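You operate a simulated robot arm through the tools that you are given. There is no shell and no other tool. Be economical: measure what you need, move in short steps, check, and stop when the job is done.

You are at the controls of a simulated robot arm. One attempt, no reset.

JOB
Press the torch button to switch it off.

Only the result counts: the job must be done as asked and must still hold three seconds after the hand-in. Knocking over, shifting, dropping, spilling or breaking anything else fails it.

ROBOT AND FRAMES
A 6-joint arm with a two-finger parallel gripper, fixed in place. Base frame: the origin is at the foot of the arm, x ahead of it, y to its left, z up. Readings come in m, rad, newtons and seconds.
With the tool pointing down near the work surface it reaches from about 0.28 to 0.74 m from the base axis. Its first joint turns from -1.152 to 1.152 rad. Payload 2.45 kg.
The TCP is the grasp point between the finger pads, 0.024 m short of the fingertips. In the tool frame z runs along the fingers and y along their closing line. The gripper opens to 0.068 m. The fingers are 0.017 m wide and 0.01 m thick; the gripper's body (0.04 by 0.07 m) begins 0.041 m behind the TCP.
Orientation is told as [roll, pitch, yaw] about the base's x, y, z axes, in that order, counted from this pose: with the fingers straight down and closing along the base's y, the tool's x points along the base's -x, its y along +y and its z along -z.

CONTROLS
- The arm moves only by the tool drive_tool. Its argument "increments" is a list of rows, each a list of 2 entries, a list of its own where there are three numbers: the shift along the tool's x, y, z in m, then the turn, a rotation vector about the tool's x, y, z in rad. In form: [[[dx, dy, dz], [rx, ry, rz]], ...]. A call has 1 to 8 rows; each row is the pose to reach, as a shift and turn from the pose commanded when the call began, along the tool's axes at that moment. "hand" is the gripper command, from -1 (fully open) to 1 (shut), values between in proportion, set as the call begins (left out, the last holds). Each row takes 0.2 s and may step no farther than 0.05 m and 0.15 rad from the row before; otherwise, or with a gripper value out of range, the whole call is refused. Where a pose cannot be reached the arm comes as near as it can. A force on the tool above 40 N (or 10 N above the force at the start of the call, whichever is more), or a blocked arm, ends the call early, and 0.2 s more pass. Each finger travels about 0.108 m/s and halts on what it meets, pressing with about 38 N; the grip force reading is that of the motor and also rises with nothing between the fingers. The clock runs only during rows and for 0.2 s after the last one: add rows that repeat a pose to give the fingers time. It gives the time, the measured TCP pose, the force on the tool (base axes), the opening and the grip force at its end, in the units of the frame above (readings bear some noise), and new pictures: "pictures" is both (left out), scene, wrist or none.
- Cameras (640 x 400 px; columns grow to the right, rows downward): "scene" is fixed at [0.1355, 0.3902, 1.4782]; the picture's right is [-0.96, -0.28, 0.00], its down [-0.13, 0.43, -0.89] and it looks along [0.25, -0.86, -0.45] (base axes); focal length 366 px, centre (320, 200). "wrist" rides on the gripper at [0.084, 0.011, -0.075] in the tool frame; the picture's right is [-0.13, 0.99, 0.00], its down [-0.60, -0.08, -0.79] and it looks along [-0.79, -0.10, 0.61] (tool axes); focal length 251 px, centre (320, 200). There is no depth. A picture from a camera that has moved, and an enlarged one, comes with that camera's place and axes in the base frame and with its lens.
- zoom(camera, box): a new picture of the part [left, top, right, bottom] of that camera's present view, enlarged. No time passes.
- job_done(): hands the job in; it is judged then, once.

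Go step by step. Nothing tells you positions but the pictures and the camera data: compare them with the known pose of the tool, close in by small moves and look again before you grip or let go. The budget is 90 turns and 170 pictures, counting those below and the enlarged ones. Unless the task says otherwise, let go and move clear before handing in, and close with one line.

The tools are called after "Emit:" as name(argument=value, ...) on one line, values as JSON. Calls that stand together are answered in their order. drive_tool: Moves the arm, as the interface text tells. Its arguments: {"type":"object","properties":{"increments":{"type":"array","items":{"type":"array"}},"hand":{"type":"number"},"pictures":{"type":"string","enum":["both","scene","wrist","none"]}},"required":["increments"]} The other tools are called the same way: zoom (camera, box) takes an enlarged picture of a part of a camera's view; job_done () hands the job in.

At the start:

```text
time: 0.0
position: [0.3013, -0.3152, 1.0919]
tcp_rot: [0.002, -0.001, -0.002]
wrist_force: [-0.6, -0.2, 0.1]
finger_gap: 0.0681
finger_force: 0.1
```

scene: 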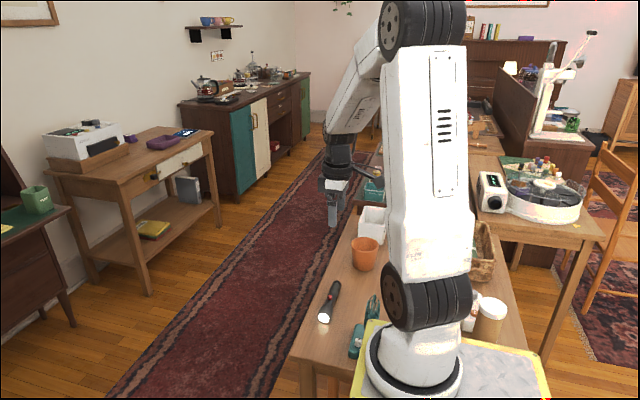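
wrist: 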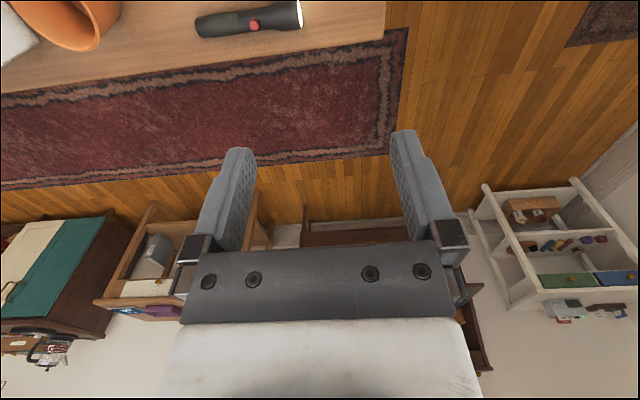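

I see the torch lying on the table at roughly (0.33, -0.40), with a red button on it. I'll zoom in to measure it.

Emit:
zoom(camera="wrist", box=[180, 0, 320, 60])

Emit:
zoom(camera="scene", box=[280, 250, 400, 370])

```text
4.57 times, centred on (250, 30) of wrist
camera zoom: at [0.218, -0.3051, 1.1655], right [0.13, 0.99, 0.0], down [0.6, -0.08, 0.79], along [0.79, -0.1, -0.61], focal length 1149 px, centre (640, 977)
```

zoom: 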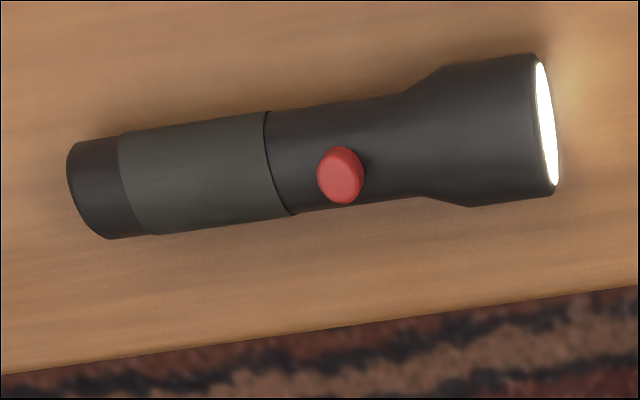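

```text
3.33 times, centred on (340, 310) of scene
camera zoom: at [0.1355, 0.3902, 1.4782], right [-0.96, -0.28, 0.0], down [-0.13, 0.43, -0.89], along [0.25, -0.86, -0.45], focal length 1221 px, centre (253, -167)
```

zoom: 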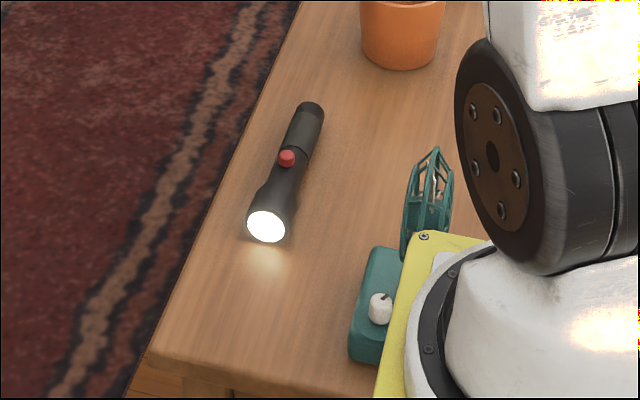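

The button is near (0.330, -0.405) with its top at about z 0.78 by the wrist view; the scene view puts y about 3 cm off. I'll close the fingers, hover above it and look again.

Emit:
drive_tool(increments=[[[-0.006, -0.018, 0.036], [0, 0, 0]], [[-0.012, -0.036, 0.072], [0, 0, 0]], [[-0.018, -0.054, 0.108], [0, 0, 0]], [[-0.024, -0.072, 0.144], [0, 0, 0]], [[-0.029, -0.088, 0.18], [0, 0, 0]], [[-0.029, -0.088, 0.18], [0, 0, 0]]], hand=1)

```text
time: 1.4
position: [0.3279, -0.4054, 0.9082]
tcp_rot: [-0.001, 0.0, -0.001]
wrist_force: [0.2, -0.4, 0.3]
finger_gap: 0.0
finger_force: 23.8
camera wrist: at [0.245, -0.3955, 0.9832], right [0.13, 0.99, 0.0], down [0.6, -0.08, 0.79], along [0.79, -0.1, -0.61], focal length 251 px, centre (320, 200)
```

scene: 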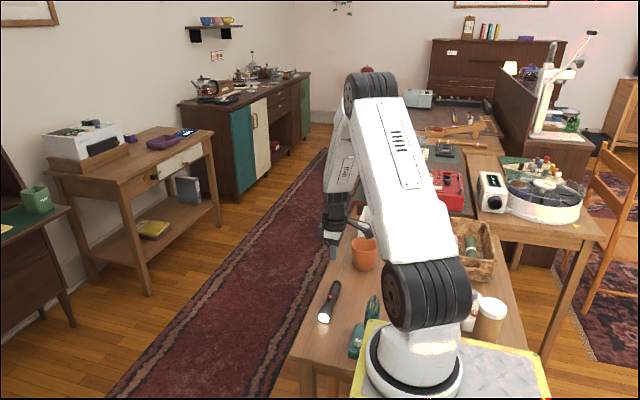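
wrist: 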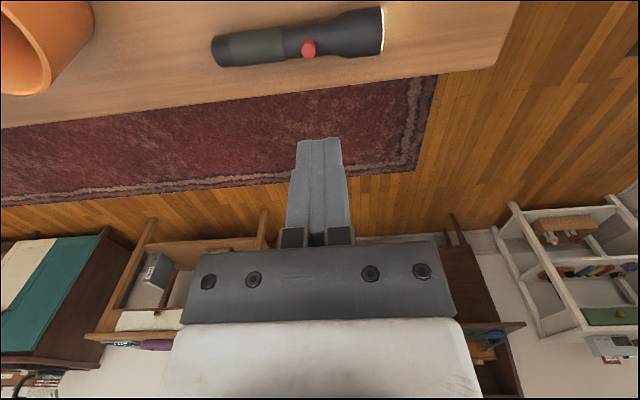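

The button now projects to about (0.331, -0.414). I'll go partway down and look again.

Emit:
drive_tool(increments=[[[-0.002, -0.006, 0.035], [0, 0, 0]], [[-0.003, -0.009, 0.068], [0, 0, 0]], [[-0.003, -0.009, 0.068], [0, 0, 0]]])

Emit:
zoom(camera="scene", box=[280, 220, 380, 330])

```text
time: 2.2
position: [0.3332, -0.4119, 0.8407]
tcp_rot: [-0.001, 0.0, -0.002]
wrist_force: [0.2, -0.7, -1.1]
finger_gap: 0.0
finger_force: 23.7
camera wrist: at [0.2496, -0.4035, 0.9153], right [0.13, 0.99, 0.0], down [0.6, -0.08, 0.79], along [0.79, -0.1, -0.61], focal length 251 px, centre (320, 200)
```

scene: 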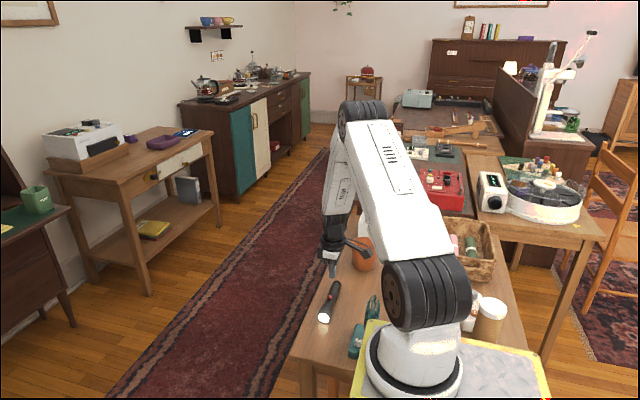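
wrist: 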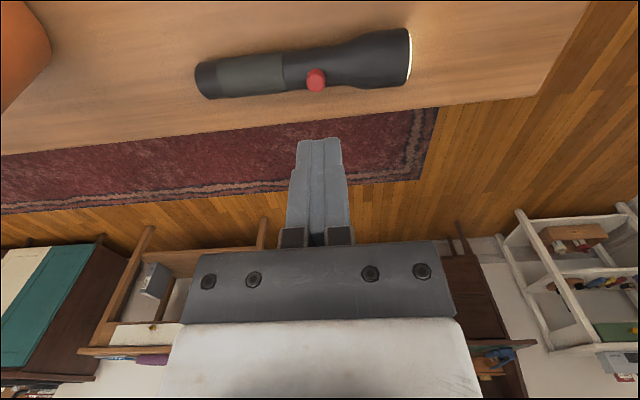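

```text
3.64 times, centred on (330, 275) of scene
camera zoom: at [0.1355, 0.3902, 1.4782], right [-0.96, -0.28, 0.0], down [-0.13, 0.43, -0.89], along [0.25, -0.86, -0.45], focal length 1332 px, centre (284, -73)
```

zoom: 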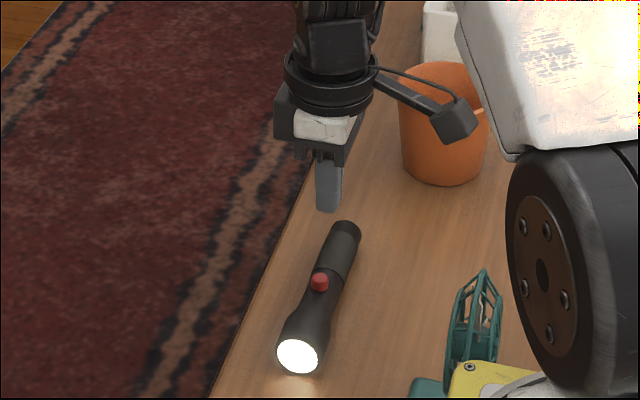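

The views now agree better on a button at about (0.337, -0.416) and z ~0.75, lower than I assumed. I'll close in a bit more and check.

Emit:
drive_tool(increments=[[[-0.004, -0.003, 0.02], [0, 0, 0]], [[-0.004, -0.003, 0.035], [0, 0, 0]], [[-0.004, -0.003, 0.035], [0, 0, 0]]])

Emit:
zoom(camera="scene", box=[300, 250, 360, 330])

Emit:
zoom(camera="wrist", box=[180, 60, 440, 200])

```text
time: 3.0
position: [0.3353, -0.4161, 0.807]
tcp_rot: [0.001, -0.001, -0.001]
wrist_force: [0.2, -0.5, 0.9]
finger_gap: 0.0
finger_force: 23.6
camera wrist: at [0.2523, -0.4054, 0.8823], right [0.13, 0.99, 0.0], down [0.6, -0.08, 0.79], along [0.79, -0.1, -0.61], focal length 251 px, centre (320, 200)
```

scene: 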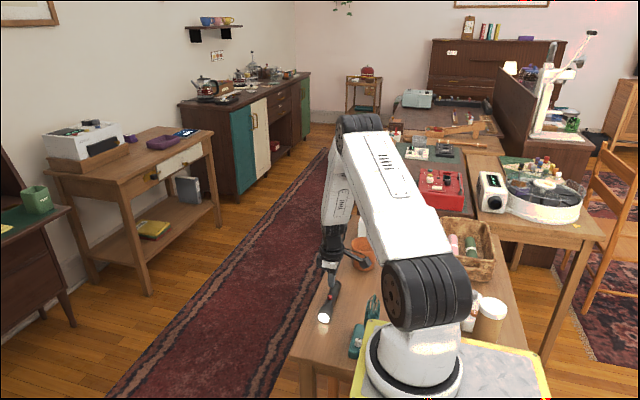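
wrist: 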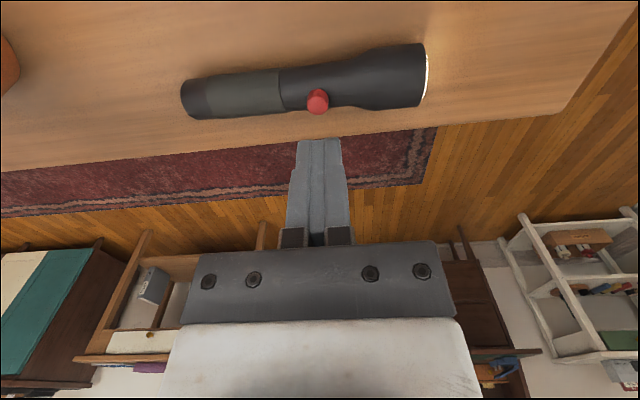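

```text
5.00 times, centred on (330, 290) of scene
camera zoom: at [0.1355, 0.3902, 1.4782], right [-0.96, -0.28, 0.0], down [-0.13, 0.43, -0.89], along [0.25, -0.86, -0.45], focal length 1832 px, centre (270, -250)
```

zoom: 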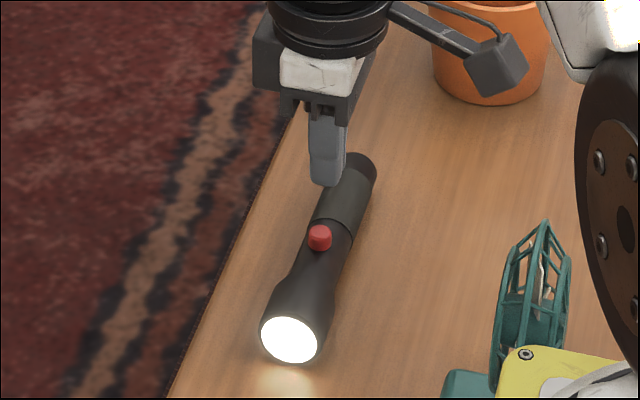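

```text
2.46 times, centred on (310, 130) of wrist
camera zoom: at [0.2523, -0.4054, 0.8823], right [0.13, 0.99, 0.0], down [0.6, -0.08, 0.79], along [0.79, -0.1, -0.61], focal length 619 px, centre (345, 372)
```

zoom: 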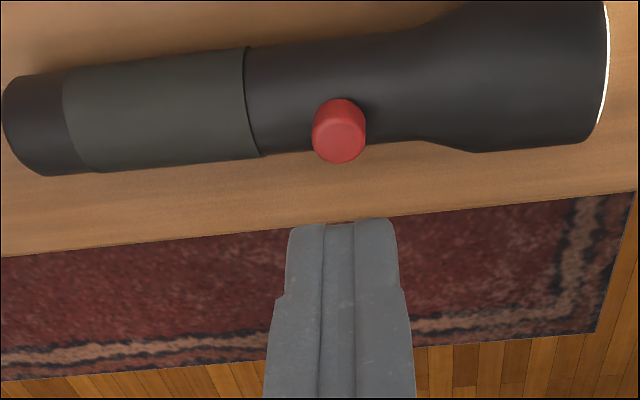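

The tip is about 3 cm above the button and lined up in both views. I'll descend 2 cm more and check before touching it.

Emit:
drive_tool(increments=[[[0, 0, 0.01], [0, 0, 0]], [[0, 0, 0.02], [0, 0, 0]], [[0, 0, 0.02], [0, 0, 0]]], pictures="none")

Emit:
zoom(camera="scene", box=[300, 250, 360, 330])

Emit:
zoom(camera="wrist", box=[180, 60, 440, 200])

```text
time: 3.8
position: [0.337, -0.4147, 0.79]
tcp_rot: [0.0, -0.001, -0.001]
wrist_force: [0.4, -0.2, 0.1]
finger_gap: 0.0002
finger_force: 23.2
```

```text
5.00 times, centred on (330, 290) of scene
camera zoom: at [0.1355, 0.3902, 1.4782], right [-0.96, -0.28, 0.0], down [-0.13, 0.43, -0.89], along [0.25, -0.86, -0.45], focal length 1832 px, centre (270, -250)
```

zoom: 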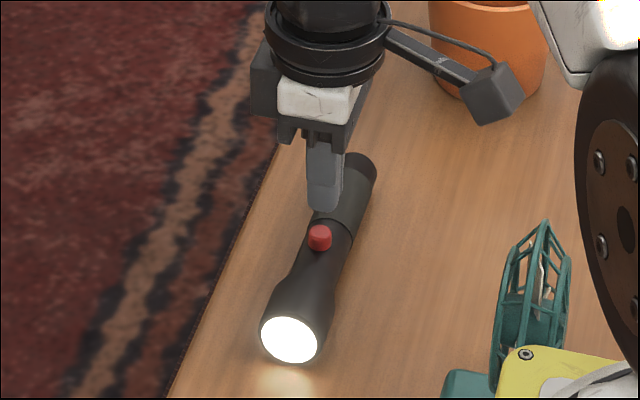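

```text
2.46 times, centred on (310, 130) of wrist
camera zoom: at [0.2536, -0.4055, 0.8632], right [0.13, 0.99, 0.0], down [0.6, -0.08, 0.79], along [0.79, -0.1, -0.61], focal length 619 px, centre (345, 372)
```

zoom: 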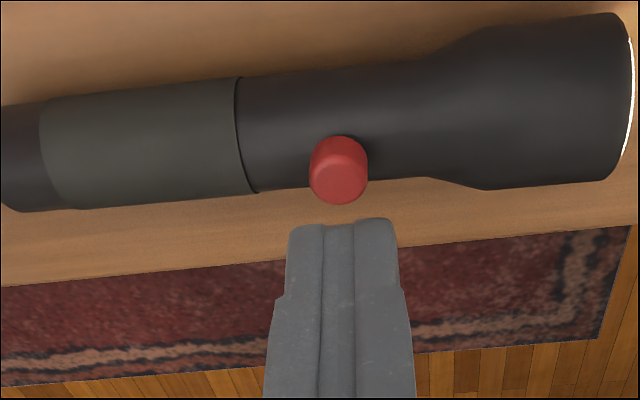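

The button looks a few mm toward the base in the wrist view, and about 16 mm remain. I'll take a small step down with a slight shift in -x, then look.

Emit:
drive_tool(increments=[[[0.003, 0, 0.005], [0, 0, 0]], [[0.003, 0, 0.01], [0, 0, 0]], [[0.003, 0, 0.01], [0, 0, 0]]], pictures="none")

Emit:
zoom(camera="scene", box=[310, 270, 350, 310])

Emit:
zoom(camera="wrist", box=[180, 60, 440, 200])

```text
time: 4.6
position: [0.3342, -0.4146, 0.7783]
tcp_rot: [-0.001, 0.001, 0.0]
wrist_force: [-0.7, -0.2, -0.6]
finger_gap: 0.0
finger_force: 23.3
```

```text
10.00 times, centred on (330, 290) of scene
camera zoom: at [0.1355, 0.3902, 1.4782], right [-0.96, -0.28, 0.0], down [-0.13, 0.43, -0.89], along [0.25, -0.86, -0.45], focal length 3663 px, centre (220, -700)
```

zoom: 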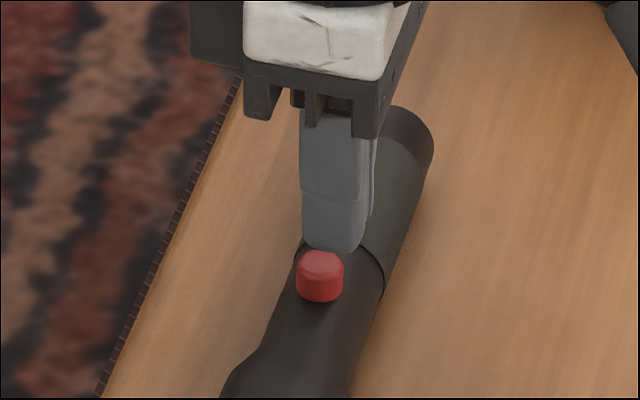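

```text
2.46 times, centred on (310, 130) of wrist
camera zoom: at [0.2512, -0.4055, 0.8531], right [0.13, 0.99, 0.0], down [0.6, -0.08, 0.79], along [0.79, -0.1, -0.61], focal length 619 px, centre (345, 372)
```

zoom: 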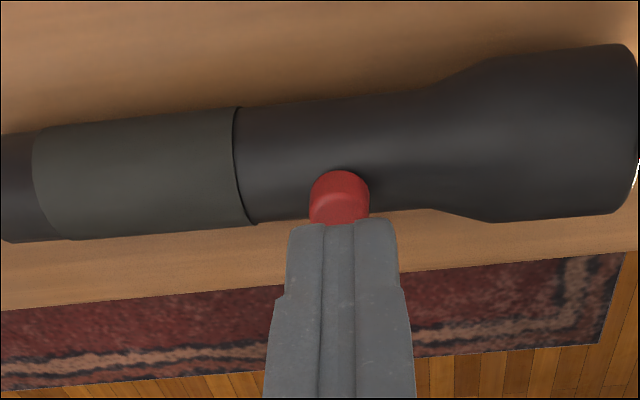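

The wrist view wants slightly less x and the scene view slightly more, so I'll aim in the middle at about x 0.336. The finger easily covers the button there, so I'll go down in small steps and watch the force.

Emit:
drive_tool(increments=[[[-0.002, -0.001, 0.003], [0, 0, 0]], [[-0.002, -0.001, 0.006], [0, 0, 0]], [[-0.002, -0.001, 0.006], [0, 0, 0]]], pictures="none")

Emit:
zoom(camera="scene", box=[310, 270, 350, 310])

Emit:
zoom(camera="wrist", box=[180, 60, 440, 200])

```text
time: 5.4
position: [0.3353, -0.4164, 0.7721]
tcp_rot: [0.0, 0.0, 0.0]
wrist_force: [0.2, 0.6, 0.0]
finger_gap: 0.0001
finger_force: 23.4
```

```text
10.00 times, centred on (330, 290) of scene
camera zoom: at [0.1355, 0.3902, 1.4782], right [-0.96, -0.28, 0.0], down [-0.13, 0.43, -0.89], along [0.25, -0.86, -0.45], focal length 3663 px, centre (220, -700)
```

zoom: 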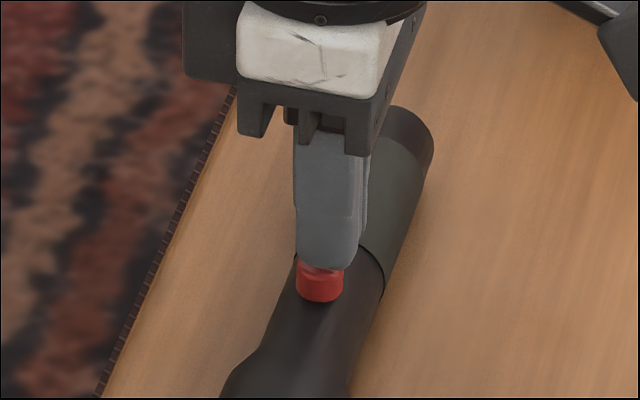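

```text
2.46 times, centred on (310, 130) of wrist
camera zoom: at [0.2532, -0.4059, 0.8463], right [0.13, 0.99, 0.0], down [0.6, -0.08, 0.79], along [0.79, -0.1, -0.61], focal length 619 px, centre (345, 372)
```

zoom: 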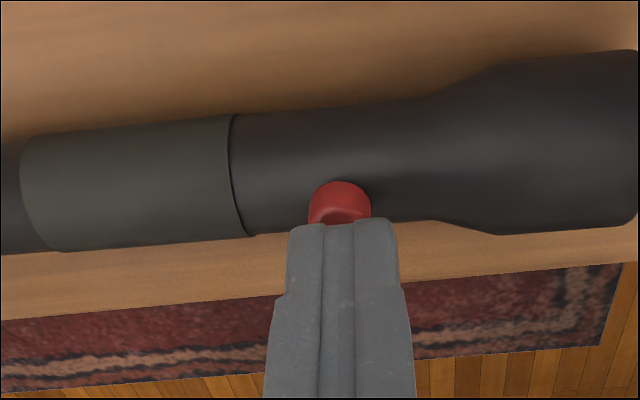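

Almost touching, with the finger over the button and no force yet. I'll press in 2 mm steps.

Emit:
drive_tool(increments=[[[0, 0, 0.002], [0, 0, 0]], [[0, 0, 0.004], [0, 0, 0]]], pictures="none")

Emit:
zoom(camera="scene", box=[300, 270, 350, 330])

Emit:
zoom(camera="wrist", box=[180, 60, 440, 200])

```text
time: 6.0
position: [0.336, -0.4164, 0.7672]
tcp_rot: [0.001, 0.001, 0.0]
wrist_force: [0.5, 0.0, 0.4]
finger_gap: 0.0
finger_force: 23.5
```

```text
6.67 times, centred on (325, 300) of scene
camera zoom: at [0.1355, 0.3902, 1.4782], right [-0.96, -0.28, 0.0], down [-0.13, 0.43, -0.89], along [0.25, -0.86, -0.45], focal length 2442 px, centre (287, -467)
```

zoom: 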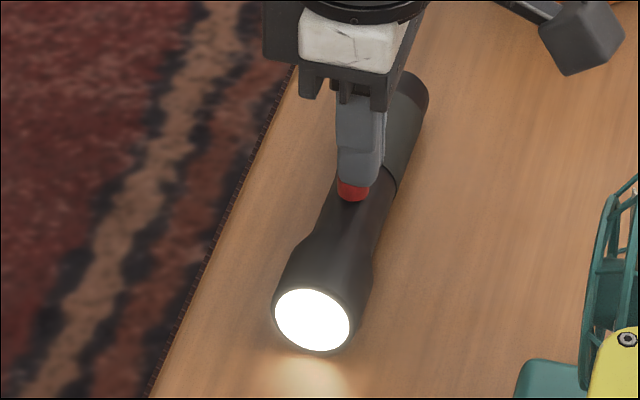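

```text
2.46 times, centred on (310, 130) of wrist
camera zoom: at [0.253, -0.4061, 0.8422], right [0.13, 0.99, 0.0], down [0.6, -0.08, 0.79], along [0.79, -0.1, -0.61], focal length 619 px, centre (345, 372)
```

zoom: 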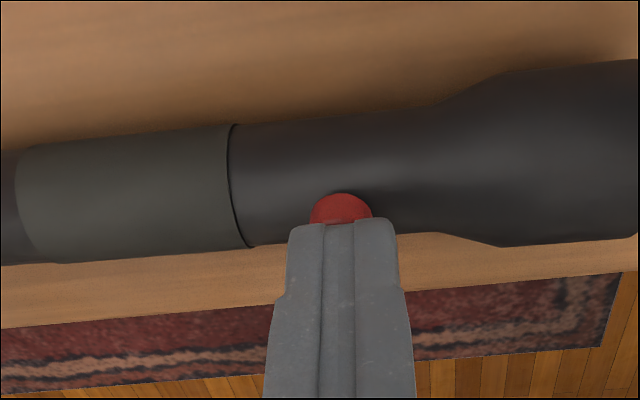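

Still no force, and the button is just under the tip. I'll continue in small steps.

Emit:
drive_tool(increments=[[[0, 0, 0.0015], [0, 0, 0]], [[0, 0, 0.003], [0, 0, 0]]], pictures="none")

Emit:
zoom(camera="scene", box=[300, 270, 350, 330])

Emit:
zoom(camera="wrist", box=[180, 60, 440, 200])

```text
time: 6.6
position: [0.3373, -0.415, 0.7645]
tcp_rot: [0.0, 0.0, 0.0]
wrist_force: [1.0, -0.1, 1.2]
finger_gap: 0.0001
finger_force: 23.9
```

```text
6.67 times, centred on (325, 300) of scene
camera zoom: at [0.1355, 0.3902, 1.4782], right [-0.96, -0.28, 0.0], down [-0.13, 0.43, -0.89], along [0.25, -0.86, -0.45], focal length 2442 px, centre (287, -467)
```

zoom: 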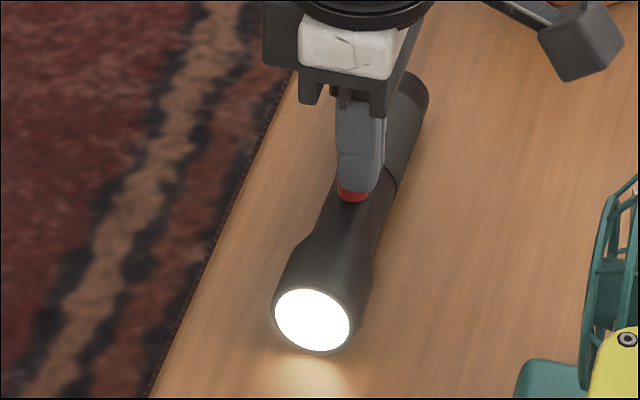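

```text
2.46 times, centred on (310, 130) of wrist
camera zoom: at [0.2531, -0.406, 0.8391], right [0.13, 0.99, 0.0], down [0.6, -0.08, 0.79], along [0.79, -0.1, -0.61], focal length 619 px, centre (345, 372)
```

zoom: 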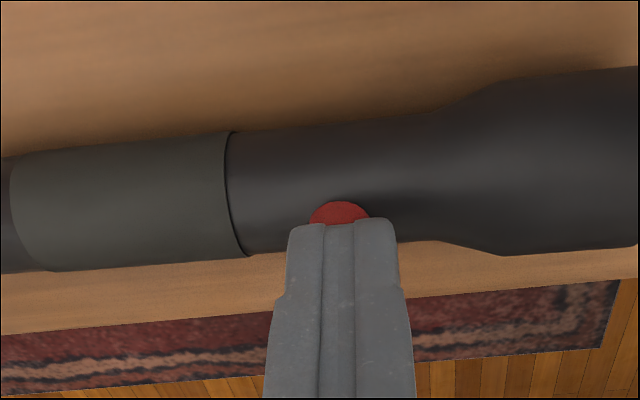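

No clear contact force yet. I'll continue down in 1 mm steps.

Emit:
drive_tool(increments=[[[0, 0, 0.001], [0, 0, 0]], [[0, 0, 0.002], [0, 0, 0]]], pictures="none")

Emit:
zoom(camera="scene", box=[300, 270, 350, 330])

Emit:
zoom(camera="wrist", box=[180, 60, 440, 200])

```text
time: 7.2
position: [0.336, -0.416, 0.7622]
tcp_rot: [-0.001, 0.0, 0.0]
wrist_force: [0.0, -0.3, 0.6]
finger_gap: 0.0002
finger_force: 23.7
```

```text
6.67 times, centred on (325, 300) of scene
camera zoom: at [0.1355, 0.3902, 1.4782], right [-0.96, -0.28, 0.0], down [-0.13, 0.43, -0.89], along [0.25, -0.86, -0.45], focal length 2442 px, centre (287, -467)
```

zoom: 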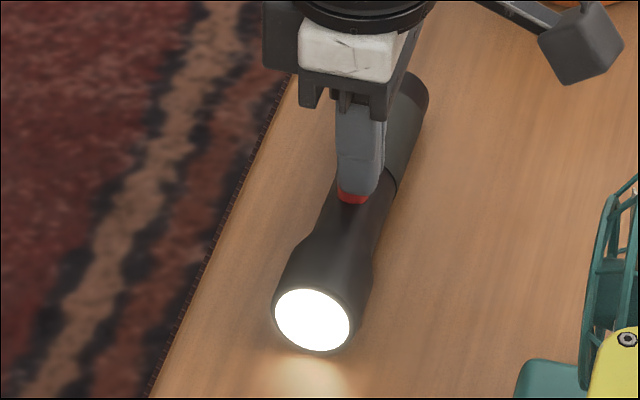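

```text
2.46 times, centred on (310, 130) of wrist
camera zoom: at [0.2531, -0.4061, 0.8372], right [0.13, 0.99, 0.0], down [0.6, -0.08, 0.79], along [0.79, -0.1, -0.61], focal length 619 px, centre (345, 372)
```

zoom: 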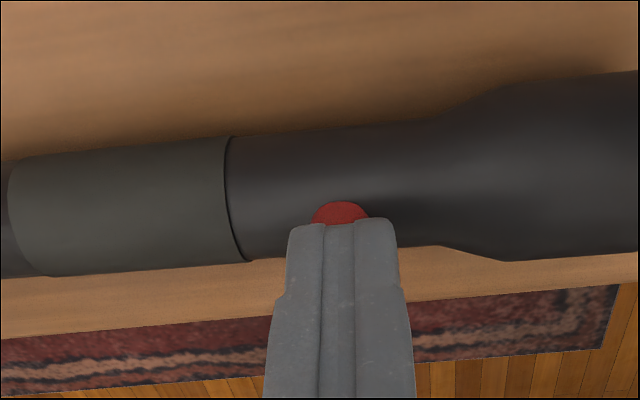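

The button has started moving down with the finger, so I'm pressing it with low force. I'll continue.

Emit:
drive_tool(increments=[[[0, 0, 0.001], [0, 0, 0]], [[0, 0, 0.002], [0, 0, 0]]], pictures="none")

Emit:
zoom(camera="scene", box=[300, 270, 350, 330])

Emit:
zoom(camera="wrist", box=[180, 60, 440, 200])

```text
time: 7.8
position: [0.3366, -0.416, 0.76]
tcp_rot: [0.0, 0.0, 0.0]
wrist_force: [-0.9, 0.4, 2.4]
finger_gap: 0.0
finger_force: 22.8
```

```text
6.67 times, centred on (325, 300) of scene
camera zoom: at [0.1354, 0.3903, 1.4782], right [-0.96, -0.28, 0.0], down [-0.13, 0.43, -0.89], along [0.25, -0.86, -0.45], focal length 2442 px, centre (287, -467)
```

zoom: 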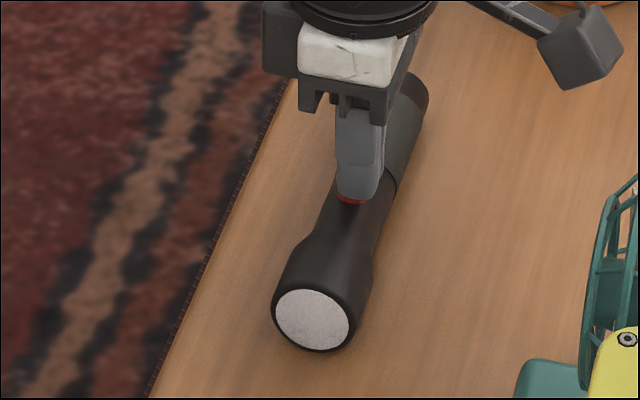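

```text
2.46 times, centred on (310, 130) of wrist
camera zoom: at [0.2532, -0.406, 0.8348], right [0.13, 0.99, 0.0], down [0.6, -0.08, 0.79], along [0.79, -0.1, -0.61], focal length 619 px, centre (345, 372)
```

zoom: 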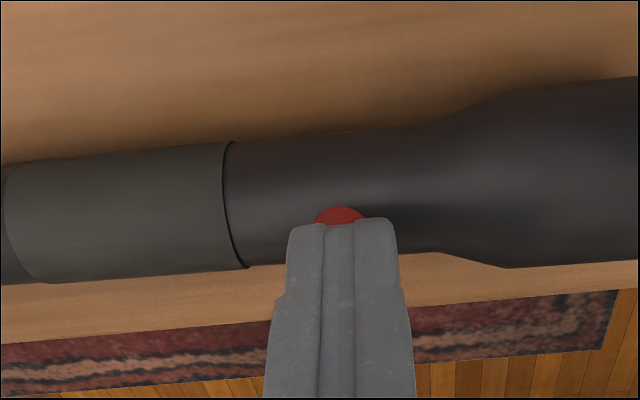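

The torch is now off. I'll lift straight up and check that it stays off.

Emit:
drive_tool(increments=[[[0, 0, -0.01], [0, 0, 0]], [[0, 0, -0.04], [0, 0, 0]], [[0, 0, -0.08], [0, 0, 0]], [[0, 0, -0.12], [0, 0, 0]], [[0, 0, -0.12], [0, 0, 0]], [[0, 0, -0.12], [0, 0, 0]]], pictures="none")

Emit:
zoom(camera="scene", box=[290, 230, 370, 330])

```text
time: 9.2
position: [0.3371, -0.4162, 0.8826]
tcp_rot: [0.001, 0.0, -0.002]
wrist_force: [0.9, -0.3, 0.1]
finger_gap: 0.0
finger_force: 22.7
```

```text
4.00 times, centred on (330, 280) of scene
camera zoom: at [0.1355, 0.3902, 1.4782], right [-0.96, -0.28, 0.0], down [-0.13, 0.43, -0.89], along [0.25, -0.86, -0.45], focal length 1465 px, centre (280, -120)
```

zoom: 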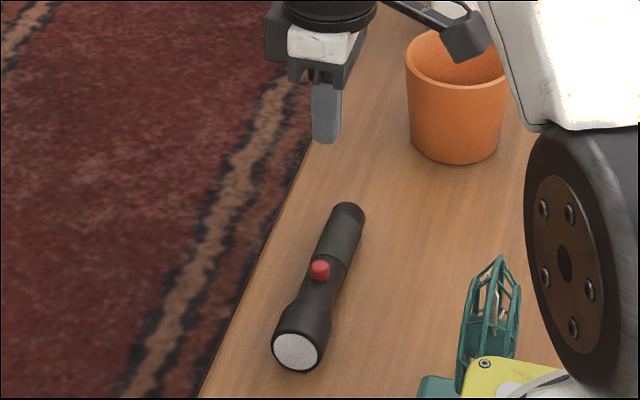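

The torch stays off, it hasn't moved, and the arm is clear, so I'm handing in.

Emit:
job_done()

```text
The job is handed in.
```

I pressed the torch button and the torch is off; it stayed off after I lifted the arm clear, and nothing else in view was disturbed.
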